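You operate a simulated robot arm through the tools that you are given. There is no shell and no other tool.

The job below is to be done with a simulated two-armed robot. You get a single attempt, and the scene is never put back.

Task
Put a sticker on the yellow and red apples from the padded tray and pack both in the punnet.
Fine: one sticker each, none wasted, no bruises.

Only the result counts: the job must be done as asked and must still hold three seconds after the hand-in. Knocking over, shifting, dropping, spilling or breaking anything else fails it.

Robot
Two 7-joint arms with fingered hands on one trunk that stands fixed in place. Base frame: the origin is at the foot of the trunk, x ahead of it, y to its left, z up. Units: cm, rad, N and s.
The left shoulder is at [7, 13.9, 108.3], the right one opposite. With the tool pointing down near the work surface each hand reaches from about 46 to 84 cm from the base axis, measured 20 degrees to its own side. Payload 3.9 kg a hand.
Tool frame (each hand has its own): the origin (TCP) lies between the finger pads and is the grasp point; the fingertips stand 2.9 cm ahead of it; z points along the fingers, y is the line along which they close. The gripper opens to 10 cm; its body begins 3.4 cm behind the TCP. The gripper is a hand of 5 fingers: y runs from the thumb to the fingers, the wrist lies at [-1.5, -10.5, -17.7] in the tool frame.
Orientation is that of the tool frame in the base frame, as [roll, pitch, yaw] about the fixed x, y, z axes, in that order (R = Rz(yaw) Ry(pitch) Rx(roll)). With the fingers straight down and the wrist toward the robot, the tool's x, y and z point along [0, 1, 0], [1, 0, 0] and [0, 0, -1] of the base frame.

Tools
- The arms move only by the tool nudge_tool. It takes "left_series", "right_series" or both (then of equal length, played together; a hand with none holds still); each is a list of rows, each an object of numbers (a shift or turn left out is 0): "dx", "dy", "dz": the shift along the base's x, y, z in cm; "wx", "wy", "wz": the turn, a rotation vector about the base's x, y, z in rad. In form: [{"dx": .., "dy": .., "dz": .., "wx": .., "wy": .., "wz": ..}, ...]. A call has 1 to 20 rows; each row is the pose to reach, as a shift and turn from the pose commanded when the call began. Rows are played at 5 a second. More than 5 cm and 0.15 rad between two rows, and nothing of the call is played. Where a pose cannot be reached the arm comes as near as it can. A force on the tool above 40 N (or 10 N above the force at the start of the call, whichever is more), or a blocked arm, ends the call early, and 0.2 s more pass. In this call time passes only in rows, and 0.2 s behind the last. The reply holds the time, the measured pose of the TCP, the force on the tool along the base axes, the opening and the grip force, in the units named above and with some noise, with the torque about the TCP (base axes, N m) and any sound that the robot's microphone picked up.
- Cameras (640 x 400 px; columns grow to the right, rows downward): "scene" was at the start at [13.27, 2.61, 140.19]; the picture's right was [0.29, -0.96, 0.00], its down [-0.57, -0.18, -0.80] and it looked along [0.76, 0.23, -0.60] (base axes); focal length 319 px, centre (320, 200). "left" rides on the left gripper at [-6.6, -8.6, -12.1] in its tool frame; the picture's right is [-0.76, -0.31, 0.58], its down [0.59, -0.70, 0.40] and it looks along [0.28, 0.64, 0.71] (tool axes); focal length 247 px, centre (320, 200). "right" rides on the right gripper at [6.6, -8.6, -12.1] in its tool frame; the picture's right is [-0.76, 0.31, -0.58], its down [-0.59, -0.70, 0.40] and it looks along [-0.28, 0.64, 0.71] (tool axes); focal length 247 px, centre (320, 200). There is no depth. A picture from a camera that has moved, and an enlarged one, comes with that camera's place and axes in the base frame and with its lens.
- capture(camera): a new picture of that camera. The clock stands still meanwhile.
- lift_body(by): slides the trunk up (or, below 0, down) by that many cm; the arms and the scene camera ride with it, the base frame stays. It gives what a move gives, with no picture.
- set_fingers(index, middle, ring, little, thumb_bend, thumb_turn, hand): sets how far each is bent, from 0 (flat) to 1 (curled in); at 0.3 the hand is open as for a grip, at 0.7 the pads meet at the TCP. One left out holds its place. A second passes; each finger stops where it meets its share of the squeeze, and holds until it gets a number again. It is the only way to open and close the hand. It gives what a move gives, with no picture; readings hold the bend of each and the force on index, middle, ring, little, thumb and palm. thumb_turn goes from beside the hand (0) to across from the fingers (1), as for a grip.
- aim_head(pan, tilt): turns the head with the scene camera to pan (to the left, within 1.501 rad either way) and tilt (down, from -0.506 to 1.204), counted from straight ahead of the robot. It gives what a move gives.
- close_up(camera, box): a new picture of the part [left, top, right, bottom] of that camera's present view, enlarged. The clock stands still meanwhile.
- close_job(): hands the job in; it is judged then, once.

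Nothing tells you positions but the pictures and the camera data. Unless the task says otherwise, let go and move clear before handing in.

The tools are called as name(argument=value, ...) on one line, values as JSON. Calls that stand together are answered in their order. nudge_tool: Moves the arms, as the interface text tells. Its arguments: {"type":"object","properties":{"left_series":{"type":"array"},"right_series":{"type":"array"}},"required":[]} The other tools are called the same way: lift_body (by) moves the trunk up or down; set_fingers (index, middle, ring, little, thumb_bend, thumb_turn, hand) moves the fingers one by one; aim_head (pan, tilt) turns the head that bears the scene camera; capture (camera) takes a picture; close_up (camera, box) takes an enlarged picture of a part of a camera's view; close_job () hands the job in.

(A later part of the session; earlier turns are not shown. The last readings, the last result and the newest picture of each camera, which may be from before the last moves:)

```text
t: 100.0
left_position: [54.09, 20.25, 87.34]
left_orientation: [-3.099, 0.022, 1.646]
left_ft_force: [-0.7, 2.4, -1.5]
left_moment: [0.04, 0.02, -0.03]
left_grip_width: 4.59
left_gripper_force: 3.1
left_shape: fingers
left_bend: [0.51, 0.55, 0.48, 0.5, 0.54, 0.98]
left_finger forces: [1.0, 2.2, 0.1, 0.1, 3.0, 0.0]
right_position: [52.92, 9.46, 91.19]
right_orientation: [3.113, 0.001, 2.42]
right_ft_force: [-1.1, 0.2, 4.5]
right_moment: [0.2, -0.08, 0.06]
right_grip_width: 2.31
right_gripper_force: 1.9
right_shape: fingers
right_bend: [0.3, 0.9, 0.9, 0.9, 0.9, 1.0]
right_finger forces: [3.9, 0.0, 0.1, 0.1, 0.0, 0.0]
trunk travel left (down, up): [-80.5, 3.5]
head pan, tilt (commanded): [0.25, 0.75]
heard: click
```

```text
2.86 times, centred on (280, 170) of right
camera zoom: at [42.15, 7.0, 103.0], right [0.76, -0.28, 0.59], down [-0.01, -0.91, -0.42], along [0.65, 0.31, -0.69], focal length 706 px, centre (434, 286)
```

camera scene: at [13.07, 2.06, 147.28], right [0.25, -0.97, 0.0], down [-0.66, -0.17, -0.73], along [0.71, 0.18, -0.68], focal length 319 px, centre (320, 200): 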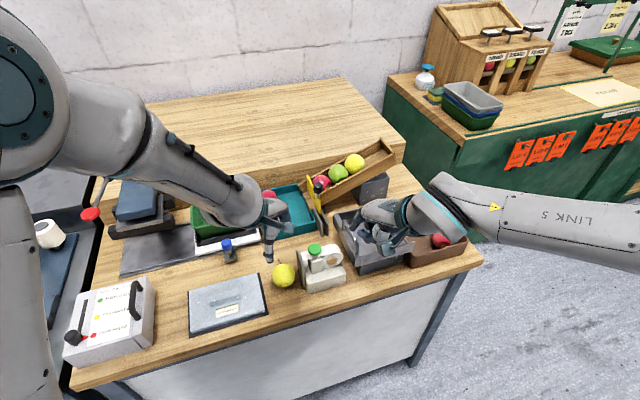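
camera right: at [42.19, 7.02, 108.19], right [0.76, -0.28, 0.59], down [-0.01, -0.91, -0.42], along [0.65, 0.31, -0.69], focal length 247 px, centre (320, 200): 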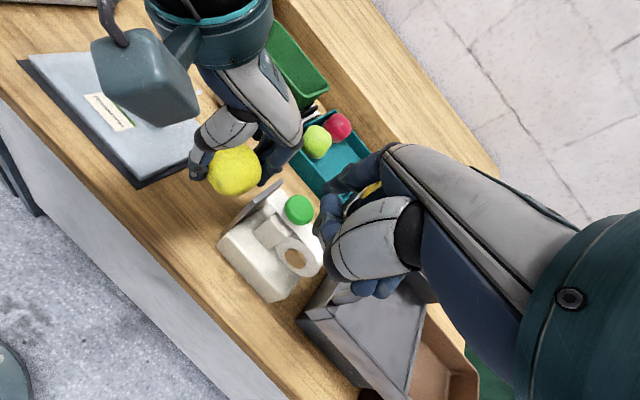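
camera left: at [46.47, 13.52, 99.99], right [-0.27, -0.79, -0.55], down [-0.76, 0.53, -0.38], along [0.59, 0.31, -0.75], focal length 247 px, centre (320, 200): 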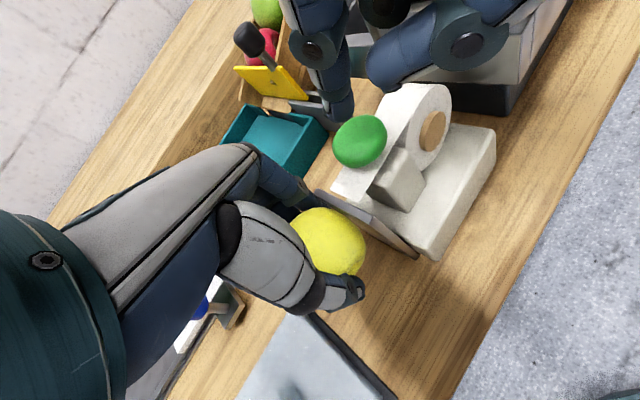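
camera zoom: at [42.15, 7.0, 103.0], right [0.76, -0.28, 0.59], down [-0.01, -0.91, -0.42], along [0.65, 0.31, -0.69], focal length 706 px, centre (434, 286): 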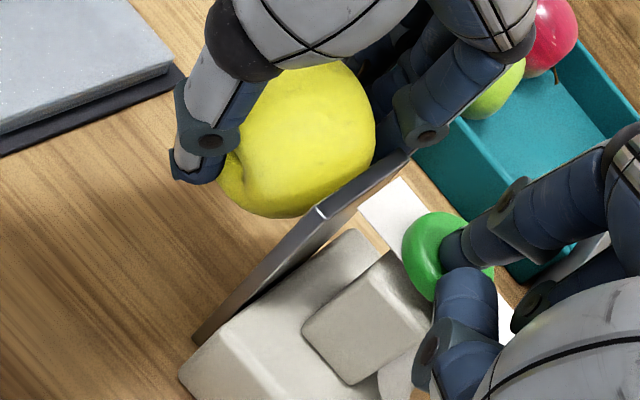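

I heard the click. I'll release the button by raising the right hand straight up, then look at the apple's plate-facing side.

nudge_tool(right_series=[{"dz": 0.8}, {"dz": 2}, {"dz": 3.5}, {"dz": 5}, {"dy": -1.5, "dz": 6}, {"dy": -4, "dz": 7}, {"dy": -7, "dz": 8}])

close_up(camera="left", box=[250, 80, 440, 300])

close_up(camera="right", box=[140, 100, 320, 260])

```text
t: 101.6
left_position: [54.14, 20.21, 87.38]
left_orientation: [-3.099, 0.02, 1.646]
left_ft_force: [-0.4, 2.0, -0.6]
left_moment: [0.03, 0.02, 0.0]
left_grip_width: 4.61
left_gripper_force: 3.2
left_shape: fingers
left_bend: [0.51, 0.55, 0.48, 0.5, 0.54, 0.98]
left_finger forces: [0.9, 2.0, 0.1, 0.0, 2.8, 0.0]
right_position: [53.01, 2.39, 99.07]
right_orientation: [3.109, 0.001, 2.421]
right_ft_force: [0.2, -0.9, -0.3]
right_moment: [0.04, 0.01, -0.03]
right_grip_width: 2.25
right_gripper_force: 0.1
right_shape: fingers
right_bend: [0.3, 0.9, 0.9, 0.9, 0.9, 1.0]
right_finger forces: [0.1, 0.0, 0.0, 0.0, 0.0, 0.0]
trunk travel left (down, up): [-80.5, 3.5]
head pan, tilt (commanded): [0.25, 0.75]
```

```text
1.82 times, centred on (345, 190) of left
camera zoom: at [46.53, 13.27, 100.03], right [-0.27, -0.79, -0.55], down [-0.76, 0.53, -0.38], along [0.59, 0.31, -0.74], focal length 449 px, centre (274, 218)
```

zoom: 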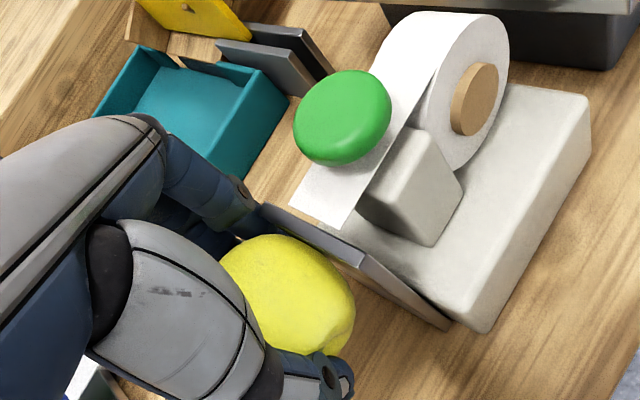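

```text
2.50 times, centred on (230, 180) of right
camera zoom: at [42.17, -0.05, 110.91], right [0.76, -0.28, 0.59], down [-0.01, -0.91, -0.42], along [0.65, 0.31, -0.69], focal length 617 px, centre (545, 250)
```

zoom: 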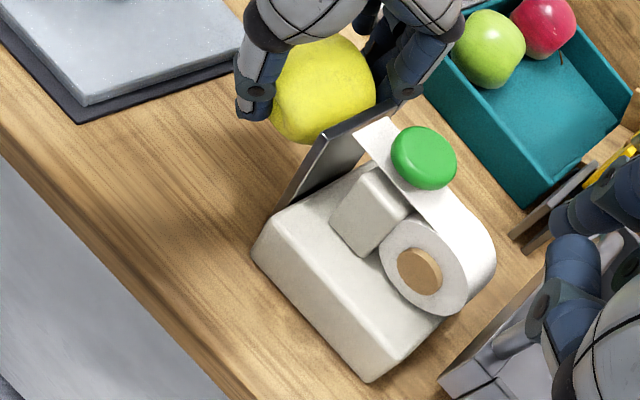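

nudge_tool(left_series=[{"dx": -0.15, "dy": 0.26}, {"dx": -0.5, "dy": 0.86}, {"dx": -1, "dy": 1.7}, {"dx": -1.7, "dy": 2.9}, {"dx": -2.3, "dy": 4}, {"dx": -2.3, "dy": 4}])

close_up(camera="right", box=[120, 80, 300, 240])

close_up(camera="left", box=[250, 80, 440, 300])

close_up(camera="scene", box=[240, 210, 340, 300])

```text
t: 103.0
left_position: [51.85, 24.26, 87.27]
left_orientation: [-3.098, 0.019, 1.645]
left_ft_force: [-0.3, 0.8, -1.1]
left_moment: [-0.01, 0.0, 0.02]
left_grip_width: 4.59
left_gripper_force: 3.3
left_shape: fingers
left_bend: [0.51, 0.55, 0.48, 0.5, 0.54, 0.97]
left_finger forces: [1.6, 1.9, 0.1, 0.0, 2.9, 0.0]
right_position: [53.07, 2.44, 99.11]
right_orientation: [3.11, -0.001, 2.422]
right_ft_force: [-0.1, 0.0, 0.5]
right_moment: [-0.02, 0.0, -0.03]
right_grip_width: 2.26
right_gripper_force: 0.1
right_shape: fingers
right_bend: [0.3, 0.9, 0.9, 0.9, 0.9, 1.0]
right_finger forces: [0.0, 0.0, 0.0, 0.0, 0.0, 0.0]
trunk travel left (down, up): [-80.5, 3.5]
head pan, tilt (commanded): [0.25, 0.75]
```

```text
2.50 times, centred on (210, 160) of right
camera zoom: at [42.24, 0.03, 110.88], right [0.76, -0.28, 0.59], down [-0.01, -0.91, -0.42], along [0.65, 0.31, -0.69], focal length 617 px, centre (595, 300)
```

zoom: 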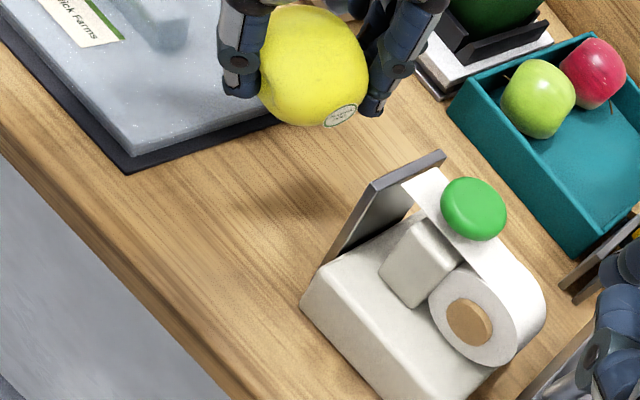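

```text
1.82 times, centred on (345, 190) of left
camera zoom: at [44.29, 17.29, 99.97], right [-0.27, -0.79, -0.55], down [-0.76, 0.53, -0.38], along [0.59, 0.31, -0.75], focal length 449 px, centre (274, 218)
```

zoom: 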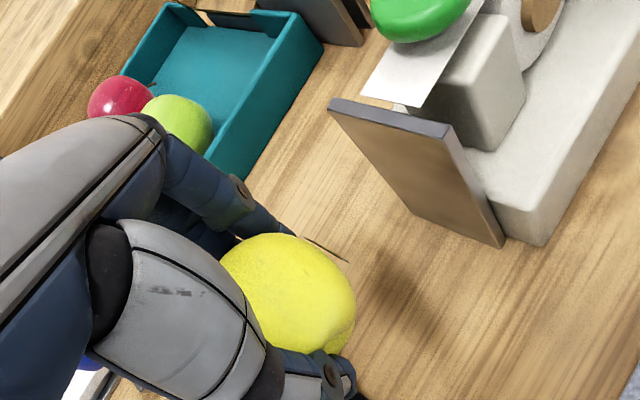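

```text
4.44 times, centred on (290, 255) of scene
camera zoom: at [13.02, 2.06, 147.29], right [0.25, -0.97, 0.0], down [-0.66, -0.17, -0.73], along [0.71, 0.18, -0.68], focal length 1417 px, centre (453, -44)
```

zoom: 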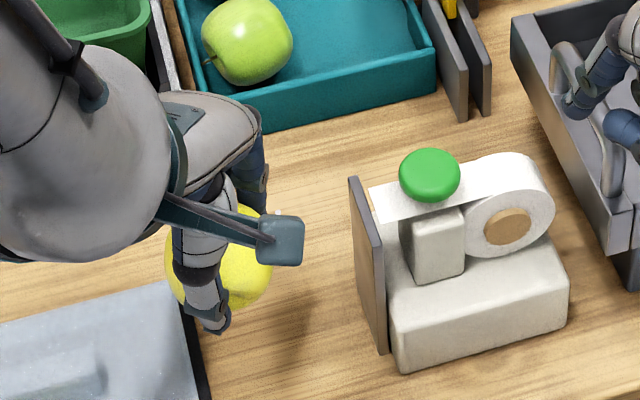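

The sticker is on the yellow apple, so the method works: hold it against the plate and press once. Next I'll take a careful look at the punnet to plan a gentle placement.

capture(camera="scene")

capture(camera="right")

close_up(camera="right", box=[190, 90, 250, 150])

```text
taken
camera scene: at [13.02, 2.06, 147.29], right [0.25, -0.97, 0.0], down [-0.66, -0.17, -0.73], along [0.71, 0.18, -0.68], focal length 319 px, centre (320, 200)
```

scene: 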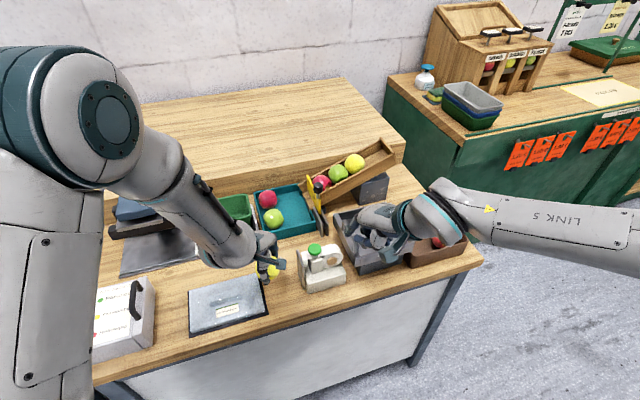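

```text
taken
camera right: at [42.24, 0.03, 110.88], right [0.76, -0.28, 0.59], down [-0.01, -0.91, -0.42], along [0.65, 0.31, -0.69], focal length 247 px, centre (320, 200)
```

right: 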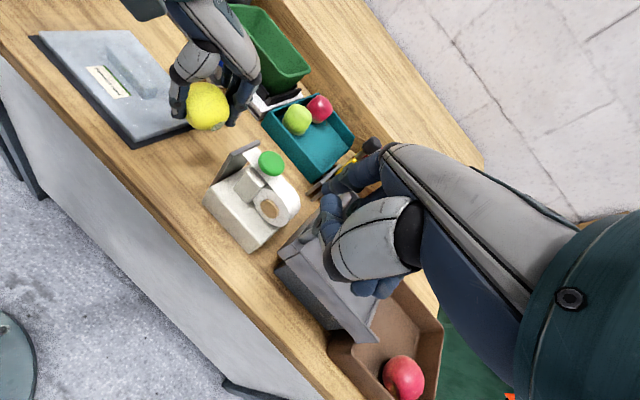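

```text
6.67 times, centred on (220, 120) of right
camera zoom: at [42.24, 0.03, 110.88], right [0.76, -0.28, 0.59], down [-0.01, -0.91, -0.42], along [0.65, 0.31, -0.69], focal length 1646 px, centre (987, 733)
```

zoom: 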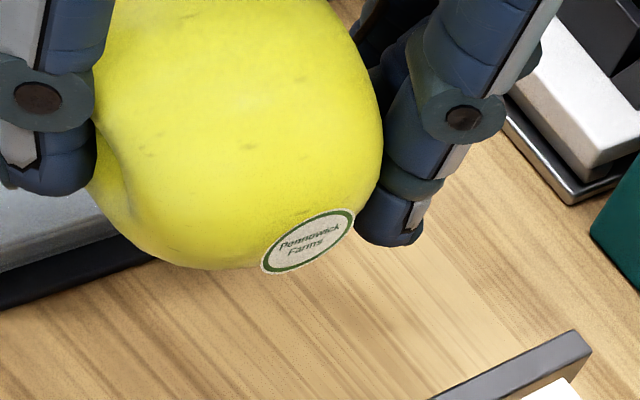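

The "Pennowick Farms" sticker is clearly on. I'll lift and carry the apple towards the punnet, turning the hand to about yaw 1.15 on the way.

nudge_tool(left_series=[{"dz": 2}, {"dz": 4}, {"dz": 6}, {"dz": 8}, {"dx": 1, "dy": 2, "dz": 9, "wz": -0.1}, {"dx": 2.5, "dy": 5, "dz": 10, "wz": -0.2}, {"dx": 4.5, "dy": 8.5, "dz": 10, "wz": -0.3}, {"dx": 6.5, "dy": 12, "dz": 10, "wz": -0.4}, {"dx": 8.5, "dy": 15, "dz": 10, "wz": -0.5}, {"dx": 8.5, "dy": 15, "dz": 10, "wz": -0.5}])

aim_head(pan=0.55, tilt=0.75)

capture(camera="scene")

capture(camera="left")

capture(camera="right")

```text
t: 105.2
left_position: [60.41, 39.34, 97.3]
left_orientation: [-3.097, 0.02, 1.144]
left_ft_force: [0.0, -0.8, -0.8]
left_moment: [0.04, 0.02, -0.01]
left_grip_width: 4.6
left_gripper_force: 3.2
left_shape: fingers
left_bend: [0.51, 0.55, 0.48, 0.5, 0.54, 0.97]
left_finger forces: [1.6, 2.0, 0.0, 0.0, 2.9, 0.0]
right_position: [53.05, 2.43, 99.22]
right_orientation: [3.11, 0.0, 2.421]
right_ft_force: [0.7, -0.2, -0.2]
right_moment: [0.0, 0.03, 0.0]
right_grip_width: 2.25
right_gripper_force: 0.2
right_shape: fingers
right_bend: [0.3, 0.9, 0.9, 0.9, 0.9, 1.0]
right_finger forces: [0.1, 0.0, 0.1, 0.0, 0.1, 0.1]
trunk travel left (down, up): [-80.5, 3.5]
head pan, tilt (commanded): [0.25, 0.75]
```

```text
t: 106.0
left_position: [60.35, 39.35, 97.28]
left_orientation: [-3.098, 0.022, 1.146]
left_ft_force: [-0.3, 0.7, -1.1]
left_moment: [0.0, -0.02, 0.0]
left_grip_width: 4.58
left_gripper_force: 3.2
left_shape: fingers
left_bend: [0.51, 0.55, 0.48, 0.5, 0.54, 0.97]
left_finger forces: [1.5, 1.9, 0.0, 0.1, 3.0, 0.0]
right_position: [52.98, 2.44, 99.11]
right_orientation: [3.112, 0.001, 2.421]
right_ft_force: [1.0, -0.5, -0.6]
right_moment: [0.02, 0.01, 0.0]
right_grip_width: 2.26
right_gripper_force: 0.0
right_shape: fingers
right_bend: [0.3, 0.9, 0.9, 0.9, 0.9, 1.0]
right_finger forces: [0.1, 0.0, 0.0, 0.1, 0.0, 0.1]
trunk travel left (down, up): [-80.5, 3.5]
head pan, tilt (commanded): [0.55, 0.75]
```

```text
taken
camera scene: at [12.06, 4.4, 147.29], right [0.52, -0.85, 0.0], down [-0.58, -0.36, -0.73], along [0.62, 0.38, -0.68], focal length 319 px, centre (320, 200)
```

scene: 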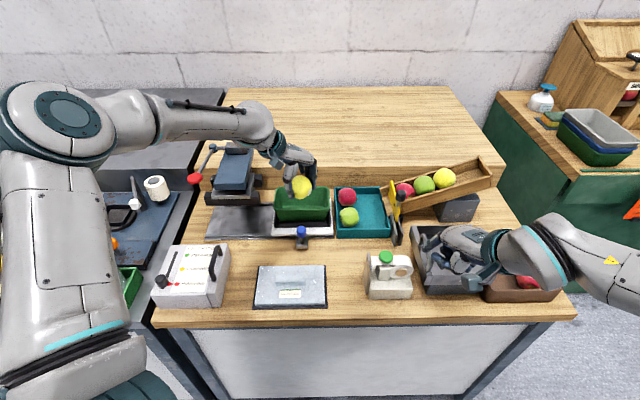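

```text
taken
camera left: at [50.48, 36.89, 109.95], right [-0.62, -0.56, -0.55], down [-0.42, 0.83, -0.38], along [0.67, -0.01, -0.75], focal length 247 px, centre (320, 200)
```

left: 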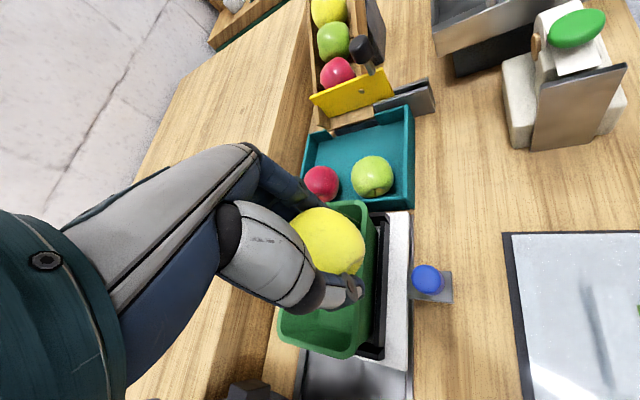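

```text
taken
camera right: at [42.24, 0.07, 110.89], right [0.76, -0.28, 0.59], down [-0.01, -0.91, -0.42], along [0.65, 0.31, -0.69], focal length 247 px, centre (320, 200)
```

right: 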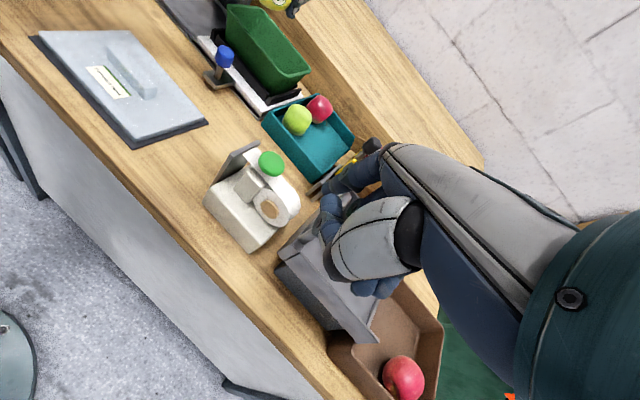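

close_up(camera="scene", box=[250, 150, 370, 250])

close_up(camera="left", box=[250, 180, 430, 380])

close_up(camera="right", box=[200, 0, 320, 100])

```text
4.00 times, centred on (310, 200) of scene
camera zoom: at [12.06, 4.4, 147.29], right [0.52, -0.85, 0.0], down [-0.58, -0.36, -0.73], along [0.62, 0.38, -0.68], focal length 1276 px, centre (360, 200)
```

zoom: 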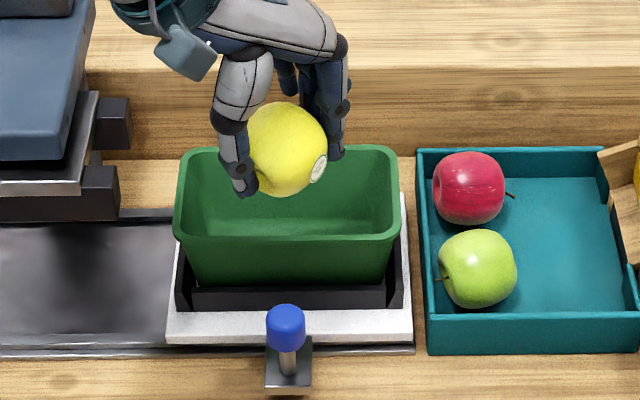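

```text
2.00 times, centred on (340, 280) of left
camera zoom: at [50.48, 36.89, 109.95], right [-0.62, -0.56, -0.55], down [-0.42, 0.83, -0.38], along [0.67, -0.01, -0.75], focal length 494 px, centre (280, 40)
```

zoom: 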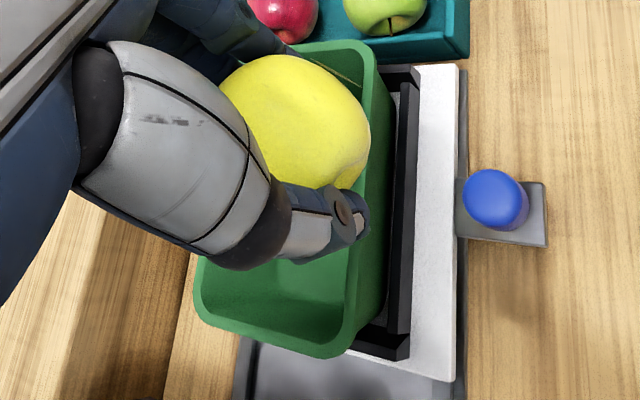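

```text
4.00 times, centred on (260, 50) of right
camera zoom: at [42.24, 0.07, 110.89], right [0.76, -0.28, 0.59], down [-0.01, -0.91, -0.42], along [0.65, 0.31, -0.69], focal length 988 px, centre (560, 800)
```

zoom: 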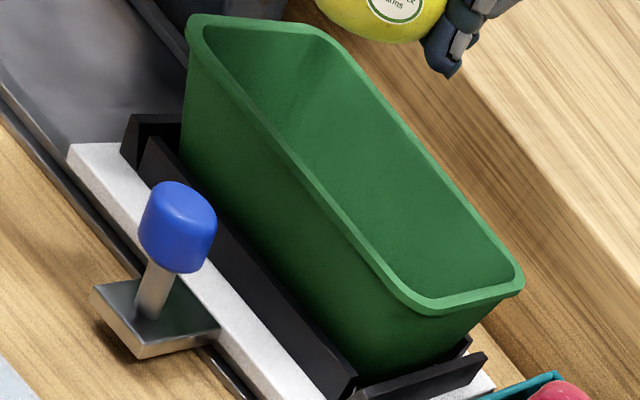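

The scene view is now square-on to the bench. The punnet rim measures about 15.4×9.4 cm at z≈86.6, centred near (66, 43.4). I'll straighten the ring and little fingers so they'll stay above the rim, and check the shape.

set_fingers(hand="left", ring=0.0, little=0.0)

close_up(camera="scene", box=[250, 110, 370, 250])

capture(camera="left")

```text
t: 107.0
left_position: [60.45, 39.4, 97.33]
left_orientation: [-3.097, 0.019, 1.147]
left_ft_force: [-0.1, -0.7, -0.3]
left_moment: [-0.01, 0.0, 0.04]
left_grip_width: 4.58
left_gripper_force: 3.3
left_shape: fingers
left_bend: [0.51, 0.55, 0.0, 0.0, 0.54, 0.97]
left_finger forces: [1.4, 2.0, 0.0, 0.0, 2.9, 0.0]
right_position: [53.08, 2.46, 98.99]
right_orientation: [3.108, 0.001, 2.421]
right_ft_force: [0.9, 0.1, -0.6]
right_moment: [-0.03, 0.0, -0.02]
right_grip_width: 2.27
right_gripper_force: 0.2
right_shape: fingers
right_bend: [0.3, 0.9, 0.9, 0.9, 0.9, 1.0]
right_finger forces: [0.1, 0.0, 0.0, 0.1, 0.1, 0.1]
trunk travel left (down, up): [-80.5, 3.5]
head pan, tilt (commanded): [0.55, 0.75]
```

```text
2.86 times, centred on (310, 180) of scene
camera zoom: at [12.04, 4.39, 147.29], right [0.52, -0.85, 0.0], down [-0.58, -0.36, -0.73], along [0.62, 0.38, -0.68], focal length 911 px, centre (349, 257)
```

zoom: 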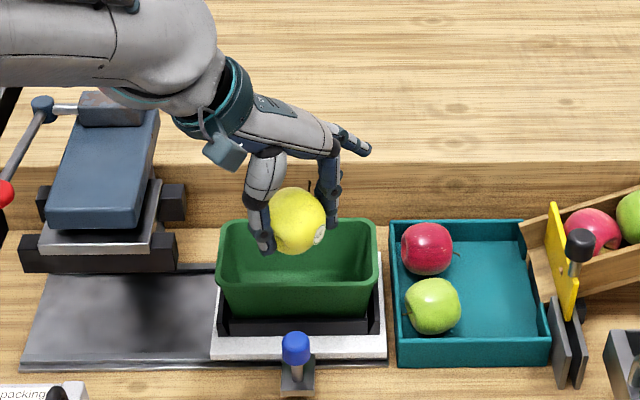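

```text
taken
camera left: at [50.47, 36.88, 109.96], right [-0.62, -0.56, -0.55], down [-0.42, 0.83, -0.38], along [0.67, -0.01, -0.75], focal length 247 px, centre (320, 200)
```

left: 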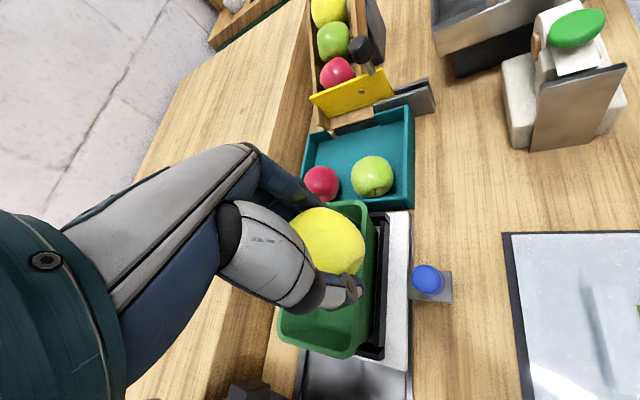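

The two spare fingers now point well above everything. I'll move over the left half of the punnet, then go down in stages.

nudge_tool(left_series=[{"dx": 1.1, "dy": 1.65}, {"dx": 2.2, "dy": 3.3}, {"dx": 3.3, "dy": 5}, {"dx": 4.25, "dy": 6.6}, {"dx": 4.25, "dy": 6.6, "dz": -1.5}, {"dx": 4.25, "dy": 6.6, "dz": -3}, {"dx": 4.25, "dy": 6.6, "dz": -4}, {"dx": 4.25, "dy": 6.6, "dz": -4}])

close_up(camera="scene", box=[250, 130, 370, 250])

close_up(camera="left", box=[240, 160, 440, 360])

capture(camera="scene")

```text
t: 108.8
left_position: [64.66, 45.84, 93.32]
left_orientation: [-3.098, 0.021, 1.146]
left_ft_force: [-0.1, 0.1, 0.3]
left_moment: [0.0, -0.01, 0.0]
left_grip_width: 4.56
left_gripper_force: 3.4
left_shape: fingers
left_bend: [0.51, 0.55, 0.0, 0.0, 0.54, 0.97]
left_finger forces: [1.4, 1.9, 0.0, 0.1, 3.0, 0.1]
right_position: [53.12, 2.55, 99.1]
right_orientation: [3.11, 0.0, 2.421]
right_ft_force: [-0.2, -0.2, -0.8]
right_moment: [-0.01, 0.01, -0.02]
right_grip_width: 2.25
right_gripper_force: 0.0
right_shape: fingers
right_bend: [0.3, 0.9, 0.9, 0.9, 0.9, 1.0]
right_finger forces: [0.0, 0.0, 0.0, 0.0, 0.1, 0.0]
trunk travel left (down, up): [-80.5, 3.5]
head pan, tilt (commanded): [0.55, 0.75]
```

```text
3.33 times, centred on (310, 190) of scene
camera zoom: at [12.02, 4.37, 147.29], right [0.52, -0.85, 0.0], down [-0.58, -0.36, -0.73], along [0.62, 0.38, -0.68], focal length 1063 px, centre (353, 233)
```

zoom: 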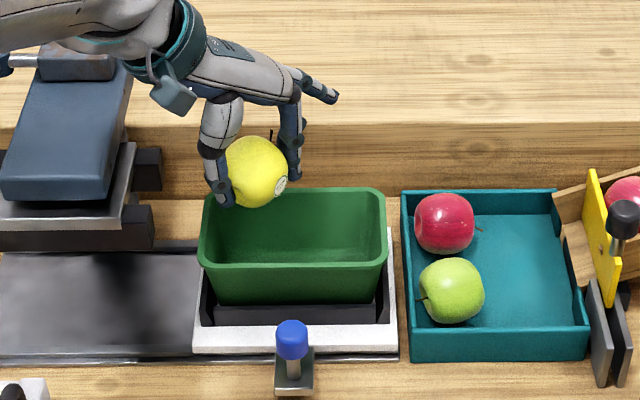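

```text
2.00 times, centred on (340, 260) of left
camera zoom: at [54.7, 43.41, 105.97], right [-0.62, -0.56, -0.55], down [-0.42, 0.83, -0.38], along [0.67, -0.01, -0.75], focal length 494 px, centre (280, 80)
```

zoom: 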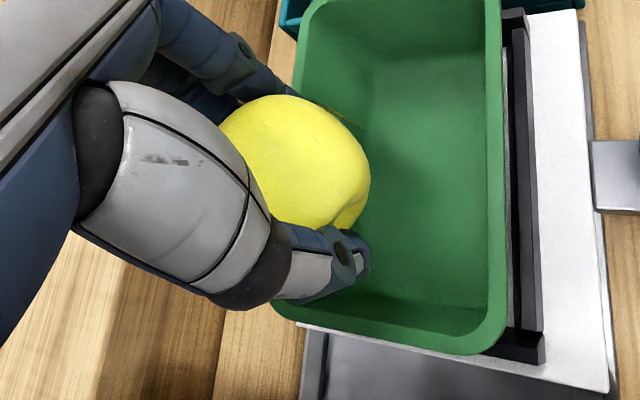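

```text
taken
camera scene: at [12.02, 4.37, 147.29], right [0.52, -0.85, 0.0], down [-0.58, -0.36, -0.73], along [0.62, 0.38, -0.68], focal length 319 px, centre (320, 200)
```

scene: 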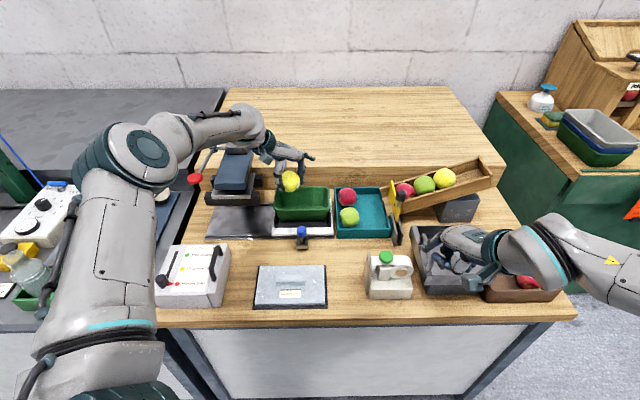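

My averaged rim measurements put the punnet's centre slightly nearer, at about (65.5, 43.1). I'll shift the apple about 1 cm toward the robot to stay clear of the far rim, then descend partway.

nudge_tool(left_series=[{"dx": -0.45, "dy": -0.25}, {"dx": -0.87, "dy": -0.5}, {"dx": -0.87, "dy": -0.5, "dz": -1.2}, {"dx": -0.87, "dy": -0.5, "dz": -2.4}, {"dx": -0.87, "dy": -0.5, "dz": -3.4}, {"dx": -0.87, "dy": -0.5, "dz": -3.4}])

close_up(camera="scene", box=[260, 150, 360, 240])

close_up(camera="left", box=[240, 160, 440, 360])

close_up(camera="right", box=[190, 0, 320, 110])

```text
t: 110.2
left_position: [63.78, 45.28, 89.92]
left_orientation: [-3.097, 0.019, 1.146]
left_ft_force: [1.4, -0.9, -0.5]
left_moment: [0.0, 0.02, -0.01]
left_grip_width: 4.57
left_gripper_force: 3.0
left_shape: fingers
left_bend: [0.51, 0.55, 0.0, 0.0, 0.54, 0.97]
left_finger forces: [1.4, 1.8, 0.0, 0.0, 2.9, 0.0]
right_position: [53.1, 2.54, 99.05]
right_orientation: [3.109, 0.001, 2.421]
right_ft_force: [-0.4, -0.1, -0.5]
right_moment: [0.0, -0.01, -0.01]
right_grip_width: 2.28
right_gripper_force: 0.1
right_shape: fingers
right_bend: [0.3, 0.9, 0.9, 0.9, 0.9, 1.0]
right_finger forces: [0.0, 0.1, 0.0, 0.0, 0.1, 0.1]
trunk travel left (down, up): [-80.5, 3.5]
head pan, tilt (commanded): [0.55, 0.75]
```

```text
4.44 times, centred on (310, 195) of scene
camera zoom: at [12.03, 4.39, 147.29], right [0.52, -0.85, 0.0], down [-0.58, -0.36, -0.73], along [0.62, 0.38, -0.68], focal length 1417 px, centre (364, 222)
```

zoom: 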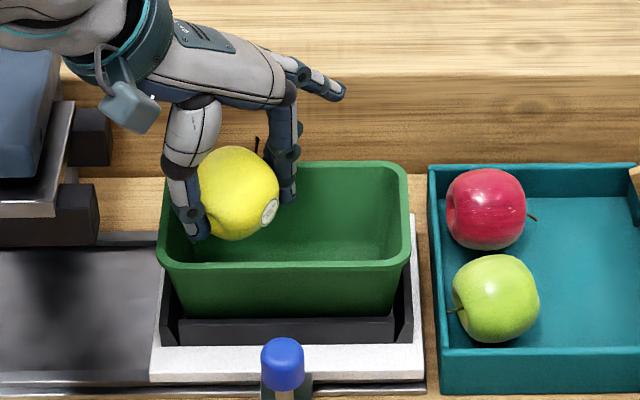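

```text
2.00 times, centred on (340, 260) of left
camera zoom: at [53.82, 42.85, 102.59], right [-0.62, -0.56, -0.55], down [-0.42, 0.83, -0.38], along [0.67, -0.01, -0.75], focal length 494 px, centre (280, 80)
```

zoom: 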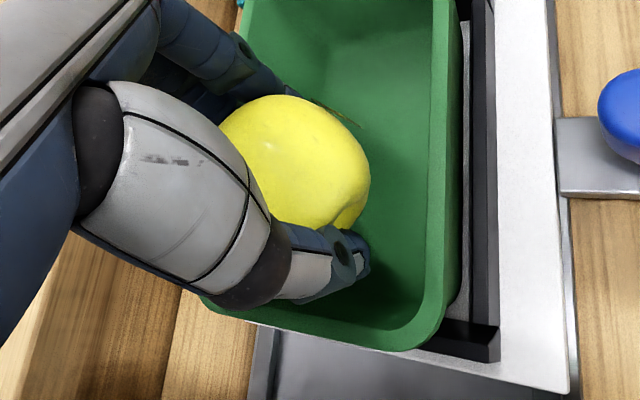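

```text
3.64 times, centred on (255, 55) of right
camera zoom: at [42.22, 0.06, 110.89], right [0.76, -0.28, 0.59], down [-0.01, -0.91, -0.42], along [0.65, 0.31, -0.69], focal length 898 px, centre (556, 727)
```

zoom: 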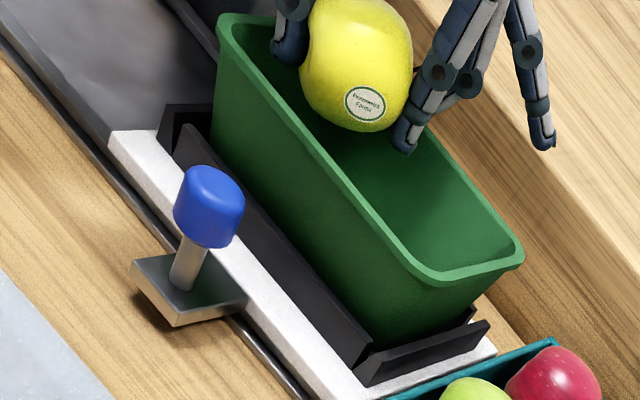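

The views look good: thumb and index both fit inside the punnet, and the extended fingers clear the rim. I'll descend slowly, watching forces for the touch on the floor.

nudge_tool(left_series=[{"dx": 0.05, "dy": -0.1, "dz": -0.8}, {"dx": 0.1, "dy": -0.17, "dz": -1.6}, {"dx": 0.1, "dy": -0.17, "dz": -2.4}, {"dx": 0.1, "dy": -0.17, "dz": -3.0}, {"dx": 0.1, "dy": -0.17, "dz": -3.0}])

close_up(camera="scene", box=[260, 150, 360, 240])

close_up(camera="right", box=[190, 0, 320, 110])

```text
t: 111.4
left_position: [63.79, 45.09, 86.94]
left_orientation: [-3.1, 0.019, 1.144]
left_ft_force: [-0.1, -0.3, -0.3]
left_moment: [0.01, 0.01, 0.02]
left_grip_width: 4.57
left_gripper_force: 2.8
left_shape: fingers
left_bend: [0.51, 0.55, 0.0, 0.0, 0.54, 0.97]
left_finger forces: [1.5, 1.9, 0.0, 0.0, 2.9, 0.0]
right_position: [53.07, 2.47, 99.02]
right_orientation: [3.11, 0.0, 2.421]
right_ft_force: [0.2, -0.4, 0.2]
right_moment: [0.01, -0.02, 0.0]
right_grip_width: 2.27
right_gripper_force: 0.1
right_shape: fingers
right_bend: [0.3, 0.9, 0.9, 0.9, 0.9, 1.0]
right_finger forces: [0.0, 0.1, 0.0, 0.1, 0.0, 0.1]
trunk travel left (down, up): [-80.5, 3.5]
head pan, tilt (commanded): [0.55, 0.75]
```

```text
4.44 times, centred on (310, 195) of scene
camera zoom: at [12.03, 4.38, 147.29], right [0.52, -0.85, 0.0], down [-0.58, -0.36, -0.73], along [0.62, 0.38, -0.68], focal length 1417 px, centre (364, 222)
```

zoom: 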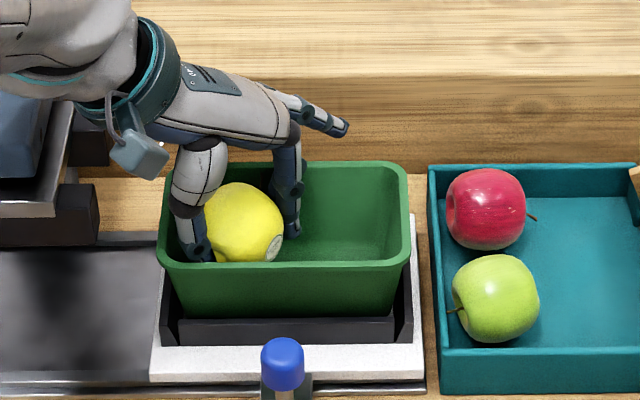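

```text
3.64 times, centred on (255, 55) of right
camera zoom: at [42.22, 0.06, 110.9], right [0.76, -0.28, 0.59], down [-0.01, -0.91, -0.42], along [0.65, 0.31, -0.69], focal length 898 px, centre (556, 727)
```

zoom: 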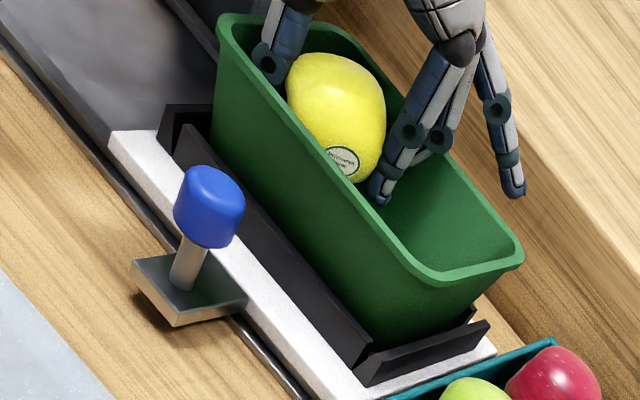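

nudge_tool(left_series=[{"dz": -0.4}, {"dz": -0.8}, {"dz": -1.1}, {"dz": -1.1}])

nudge_tool(left_series=[{"dz": -0.25}, {"dz": -0.4}, {"dz": -0.4}])

close_up(camera="right", box=[190, 0, 320, 110])

```text
t: 112.4
left_position: [63.86, 45.19, 85.85]
left_orientation: [-3.096, 0.022, 1.145]
left_ft_force: [-0.5, 0.2, -0.8]
left_moment: [0.02, -0.01, -0.01]
left_grip_width: 4.56
left_gripper_force: 3.2
left_shape: fingers
left_bend: [0.51, 0.55, 0.0, 0.0, 0.54, 0.97]
left_finger forces: [1.5, 1.8, 0.0, 0.0, 2.9, 0.0]
right_position: [53.1, 2.5, 99.02]
right_orientation: [3.11, 0.0, 2.422]
right_ft_force: [-0.7, -0.3, 0.0]
right_moment: [0.01, -0.01, -0.02]
right_grip_width: 2.23
right_gripper_force: 0.0
right_shape: fingers
right_bend: [0.3, 0.9, 0.9, 0.9, 0.9, 1.0]
right_finger forces: [0.0, 0.1, 0.1, 0.1, 0.0, 0.0]
trunk travel left (down, up): [-80.5, 3.5]
head pan, tilt (commanded): [0.55, 0.75]
```

```text
t: 113.2
left_position: [63.81, 45.04, 85.41]
left_orientation: [-3.099, 0.02, 1.144]
left_ft_force: [0.9, -0.2, -0.2]
left_moment: [0.03, 0.0, 0.02]
left_grip_width: 4.58
left_gripper_force: 2.9
left_shape: fingers
left_bend: [0.51, 0.55, 0.0, 0.0, 0.54, 0.97]
left_finger forces: [1.4, 2.0, 0.0, 0.0, 3.0, 0.1]
right_position: [52.96, 2.58, 99.08]
right_orientation: [3.111, 0.001, 2.42]
right_ft_force: [-0.4, 0.3, -0.2]
right_moment: [0.01, -0.01, 0.01]
right_grip_width: 2.26
right_gripper_force: 0.2
right_shape: fingers
right_bend: [0.3, 0.9, 0.9, 0.9, 0.9, 1.0]
right_finger forces: [0.0, 0.0, 0.0, 0.0, 0.1, 0.0]
trunk travel left (down, up): [-80.5, 3.5]
head pan, tilt (commanded): [0.55, 0.75]
```

```text
3.64 times, centred on (255, 55) of right
camera zoom: at [42.22, 0.06, 110.89], right [0.76, -0.28, 0.59], down [-0.01, -0.91, -0.42], along [0.65, 0.31, -0.69], focal length 898 px, centre (556, 727)
```

zoom: 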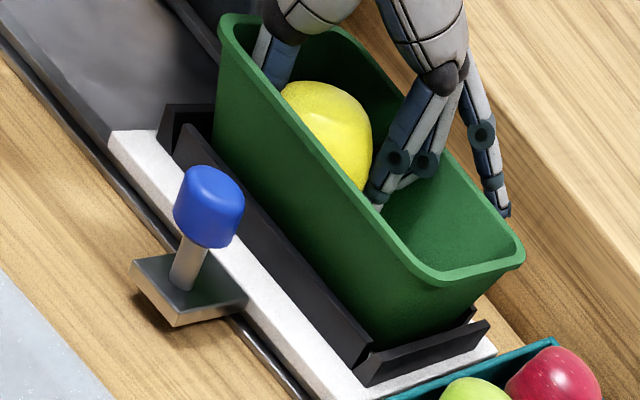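

nudge_tool(left_series=[{"dz": -0.15}, {"dz": -0.3}, {"dz": -0.3}])

nudge_tool(left_series=[{"dz": -0.15}, {"dz": -0.3}, {"dz": -0.3}])

```text
t: 114.0
left_position: [63.9, 45.12, 85.17]
left_orientation: [-3.099, 0.018, 1.144]
left_ft_force: [0.6, -0.4, -1.3]
left_moment: [-0.01, 0.01, 0.0]
left_grip_width: 4.57
left_gripper_force: 3.2
left_shape: fingers
left_bend: [0.51, 0.55, 0.0, 0.0, 0.54, 0.97]
left_finger forces: [1.3, 2.0, 0.0, 0.0, 2.9, 0.1]
right_position: [53.06, 2.53, 99.04]
right_orientation: [3.109, 0.0, 2.421]
right_ft_force: [-0.4, 0.1, 0.4]
right_moment: [-0.01, 0.01, 0.04]
right_grip_width: 2.24
right_gripper_force: 0.0
right_shape: fingers
right_bend: [0.3, 0.9, 0.9, 0.9, 0.9, 1.0]
right_finger forces: [0.0, 0.0, 0.0, 0.0, 0.0, 0.0]
trunk travel left (down, up): [-80.5, 3.5]
head pan, tilt (commanded): [0.55, 0.75]
```

```text
t: 114.8
left_position: [63.78, 45.16, 84.88]
left_orientation: [-3.097, 0.02, 1.146]
left_ft_force: [0.2, -0.6, -0.6]
left_moment: [0.0, -0.02, 0.02]
left_grip_width: 4.58
left_gripper_force: 3.0
left_shape: fingers
left_bend: [0.51, 0.55, 0.0, 0.0, 0.54, 0.97]
left_finger forces: [1.5, 2.2, 0.0, 0.0, 2.9, 0.1]
right_position: [53.07, 2.51, 99.08]
right_orientation: [3.11, 0.0, 2.421]
right_ft_force: [-0.3, 0.1, 0.2]
right_moment: [0.0, -0.02, -0.04]
right_grip_width: 2.27
right_gripper_force: 0.1
right_shape: fingers
right_bend: [0.3, 0.9, 0.9, 0.9, 0.9, 1.0]
right_finger forces: [0.0, 0.1, 0.0, 0.0, 0.1, 0.1]
trunk travel left (down, up): [-80.5, 3.5]
head pan, tilt (commanded): [0.55, 0.75]
```

nudge_tool(left_series=[{"dz": -0.15}, {"dz": -0.25}, {"dz": -0.25}])

nudge_tool(left_series=[{"dz": -0.15}, {"dz": -0.25}, {"dz": -0.25}])

close_up(camera="left", box=[240, 160, 440, 360])

```text
t: 115.6
left_position: [63.94, 45.12, 84.6]
left_orientation: [-3.098, 0.019, 1.147]
left_ft_force: [-0.6, -1.0, 0.4]
left_moment: [0.01, 0.03, -0.02]
left_grip_width: 4.57
left_gripper_force: 3.6
left_shape: fingers
left_bend: [0.51, 0.55, 0.0, 0.0, 0.55, 0.97]
left_finger forces: [1.5, 2.4, 0.1, 0.1, 2.9, 0.1]
right_position: [53.11, 2.5, 99.08]
right_orientation: [3.11, 0.0, 2.419]
right_ft_force: [0.1, 0.5, 0.3]
right_moment: [0.01, 0.01, 0.04]
right_grip_width: 2.26
right_gripper_force: 0.0
right_shape: fingers
right_bend: [0.3, 0.9, 0.9, 0.9, 0.9, 1.0]
right_finger forces: [0.0, 0.0, 0.1, 0.1, 0.1, 0.0]
trunk travel left (down, up): [-80.5, 3.5]
head pan, tilt (commanded): [0.55, 0.75]
```

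```text
t: 116.4
left_position: [63.74, 45.13, 84.43]
left_orientation: [-3.101, 0.019, 1.145]
left_ft_force: [-1.4, -0.9, 2.7]
left_moment: [-0.02, -0.03, -0.03]
left_grip_width: 4.55
left_gripper_force: 3.1
left_shape: fingers
left_bend: [0.51, 0.55, 0.0, 0.0, 0.55, 0.97]
left_finger forces: [1.4, 2.0, 0.0, 0.0, 2.7, 0.0]
right_position: [52.95, 2.56, 99.14]
right_orientation: [3.11, 0.0, 2.422]
right_ft_force: [0.4, 0.5, 0.2]
right_moment: [-0.01, -0.03, 0.0]
right_grip_width: 2.28
right_gripper_force: 0.1
right_shape: fingers
right_bend: [0.3, 0.9, 0.9, 0.9, 0.9, 1.0]
right_finger forces: [0.0, 0.0, 0.0, 0.0, 0.0, 0.1]
trunk travel left (down, up): [-80.5, 3.5]
head pan, tilt (commanded): [0.55, 0.75]
```

```text
2.00 times, centred on (340, 260) of left
camera zoom: at [53.85, 42.67, 97.07], right [-0.62, -0.56, -0.55], down [-0.42, 0.83, -0.38], along [0.67, -0.01, -0.74], focal length 494 px, centre (280, 80)
```

zoom: 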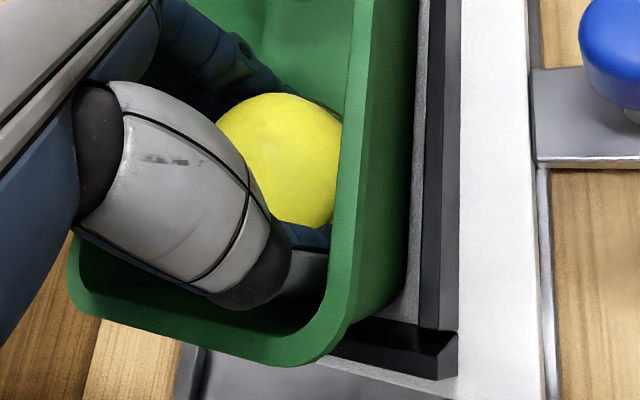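

The apple is resting on the punnet floor. I'll open the fingers a little at a time to let go gently.

set_fingers(hand="left", index=0.49, middle=0.52, thumb_bend=0.53)

set_fingers(hand="left", index=0.45, middle=0.46, thumb_bend=0.5)

close_up(camera="right", box=[190, 0, 320, 110])

close_up(camera="left", box=[240, 160, 440, 360])

```text
t: 117.4
left_position: [63.9, 45.16, 84.45]
left_orientation: [-3.098, 0.018, 1.147]
left_ft_force: [-1.4, -0.3, 0.1]
left_moment: [0.01, 0.0, -0.01]
left_grip_width: 4.85
left_gripper_force: 0.4
left_shape: fingers
left_bend: [0.49, 0.52, 0.0, 0.0, 0.53, 0.97]
left_finger forces: [0.1, 0.7, 0.0, 0.1, 0.4, 0.0]
right_position: [52.98, 2.47, 99.15]
right_orientation: [3.109, 0.0, 2.422]
right_ft_force: [-1.2, -1.3, -1.8]
right_moment: [-0.01, 0.0, 0.0]
right_grip_width: 2.26
right_gripper_force: 0.0
right_shape: fingers
right_bend: [0.3, 0.9, 0.9, 0.9, 0.9, 1.0]
right_finger forces: [0.0, 0.0, 0.1, 0.0, 0.0, 0.0]
trunk travel left (down, up): [-80.5, 3.5]
head pan, tilt (commanded): [0.55, 0.75]
```

```text
t: 118.4
left_position: [63.88, 45.14, 84.36]
left_orientation: [-3.099, 0.018, 1.145]
left_ft_force: [-0.6, 0.1, 0.4]
left_moment: [-0.05, -0.04, -0.05]
left_grip_width: 5.56
left_gripper_force: 0.5
left_shape: fingers
left_bend: [0.45, 0.47, 0.0, 0.0, 0.5, 0.97]
left_finger forces: [0.0, 1.0, 0.0, 0.0, 0.4, 0.0]
right_position: [53.13, 2.54, 99.03]
right_orientation: [3.11, 0.001, 2.421]
right_ft_force: [0.2, -0.2, -0.3]
right_moment: [-0.04, -0.03, 0.01]
right_grip_width: 2.25
right_gripper_force: 0.0
right_shape: fingers
right_bend: [0.3, 0.9, 0.9, 0.9, 0.9, 1.0]
right_finger forces: [0.0, 0.1, 0.1, 0.0, 0.0, 0.0]
trunk travel left (down, up): [-80.5, 3.5]
head pan, tilt (commanded): [0.55, 0.75]
```

```text
3.64 times, centred on (255, 55) of right
camera zoom: at [42.2, 0.05, 110.9], right [0.76, -0.28, 0.59], down [-0.01, -0.91, -0.42], along [0.65, 0.31, -0.69], focal length 898 px, centre (556, 727)
```

zoom: 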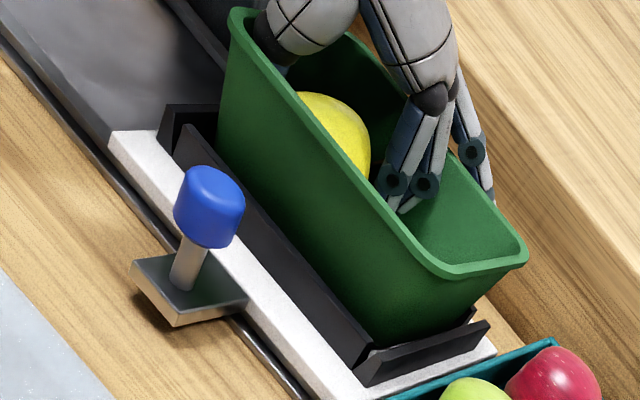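

```text
2.00 times, centred on (340, 260) of left
camera zoom: at [53.87, 42.7, 97.02], right [-0.62, -0.56, -0.55], down [-0.42, 0.83, -0.38], along [0.67, -0.01, -0.75], focal length 494 px, centre (280, 80)
```

zoom: 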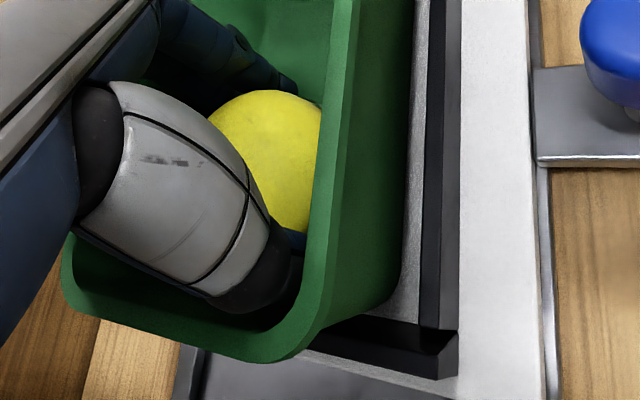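

The middle finger's back is nudging the punnet's far wall as it opens. I'll shift the hand slightly away from that wall before lifting out.

nudge_tool(left_series=[{"dx": -0.15, "dy": -0.09}, {"dx": -0.3, "dy": -0.17}, {"dx": -0.35, "dy": -0.2}, {"dx": -0.35, "dy": -0.2}])

close_up(camera="right", box=[190, 0, 320, 110])

close_up(camera="scene", box=[260, 150, 360, 240])

```text
t: 119.4
left_position: [63.52, 45.03, 84.32]
left_orientation: [-3.098, 0.021, 1.145]
left_ft_force: [0.5, 0.0, 0.2]
left_moment: [0.0, -0.02, 0.02]
left_grip_width: 5.59
left_gripper_force: 0.2
left_shape: fingers
left_bend: [0.45, 0.46, 0.0, 0.0, 0.5, 0.97]
left_finger forces: [0.0, 0.0, 0.0, 0.0, 0.2, 0.1]
right_position: [53.06, 2.43, 99.01]
right_orientation: [3.109, 0.0, 2.419]
right_ft_force: [-0.1, 0.2, 0.0]
right_moment: [-0.01, 0.02, -0.01]
right_grip_width: 2.27
right_gripper_force: 0.0
right_shape: fingers
right_bend: [0.3, 0.9, 0.9, 0.9, 0.9, 1.0]
right_finger forces: [0.0, 0.1, 0.0, 0.0, 0.0, 0.1]
trunk travel left (down, up): [-80.5, 3.5]
head pan, tilt (commanded): [0.55, 0.75]
```

```text
3.64 times, centred on (255, 55) of right
camera zoom: at [42.22, 0.05, 110.9], right [0.76, -0.28, 0.59], down [-0.01, -0.91, -0.42], along [0.65, 0.31, -0.69], focal length 898 px, centre (556, 727)
```

zoom: 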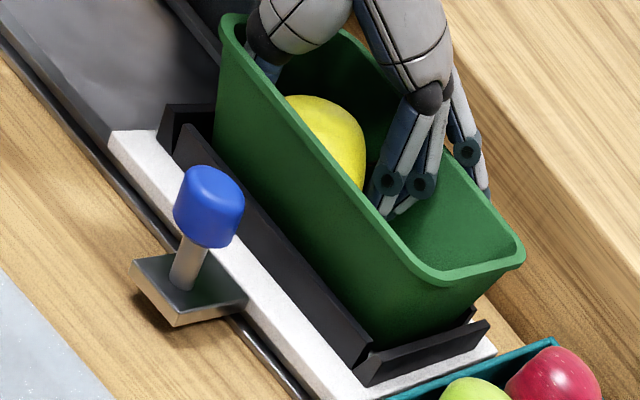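

```text
4.44 times, centred on (310, 195) of scene
camera zoom: at [12.03, 4.37, 147.29], right [0.52, -0.85, 0.0], down [-0.58, -0.36, -0.73], along [0.62, 0.38, -0.68], focal length 1417 px, centre (364, 222)
```

zoom: 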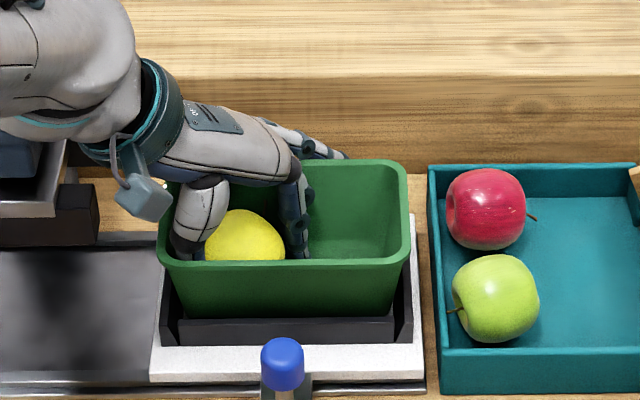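

nudge_tool(left_series=[{"dz": 0.4}, {"dz": 0.9}, {"dz": 1.5}])

close_up(camera="right", box=[190, 0, 320, 110])

```text
t: 120.2
left_position: [63.45, 44.87, 85.81]
left_orientation: [-3.099, 0.018, 1.144]
left_ft_force: [-0.8, -0.5, 0.4]
left_moment: [0.0, 0.02, -0.02]
left_grip_width: 5.61
left_gripper_force: 0.2
left_shape: fingers
left_bend: [0.45, 0.46, 0.0, 0.0, 0.5, 0.97]
left_finger forces: [0.0, 0.0, 0.1, 0.1, 0.0, 0.0]
right_position: [53.0, 2.38, 99.15]
right_orientation: [3.11, 0.0, 2.421]
right_ft_force: [0.3, -0.4, -0.2]
right_moment: [-0.01, -0.02, -0.03]
right_grip_width: 2.25
right_gripper_force: 0.0
right_shape: fingers
right_bend: [0.3, 0.9, 0.9, 0.9, 0.9, 1.0]
right_finger forces: [0.0, 0.1, 0.0, 0.0, 0.0, 0.0]
trunk travel left (down, up): [-80.5, 3.5]
head pan, tilt (commanded): [0.55, 0.75]
```

```text
3.64 times, centred on (255, 55) of right
camera zoom: at [42.21, 0.05, 110.9], right [0.76, -0.28, 0.59], down [-0.01, -0.91, -0.42], along [0.65, 0.31, -0.69], focal length 898 px, centre (556, 727)
```

zoom: 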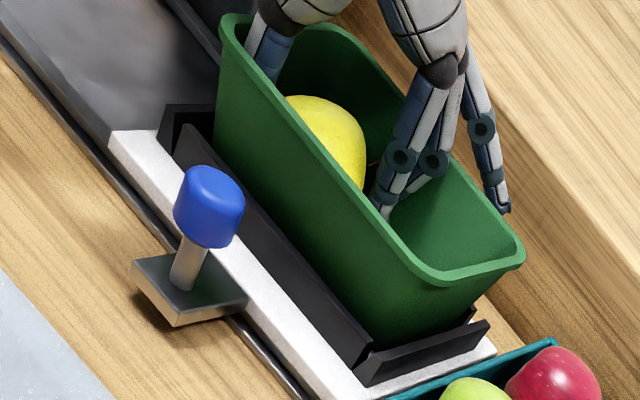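

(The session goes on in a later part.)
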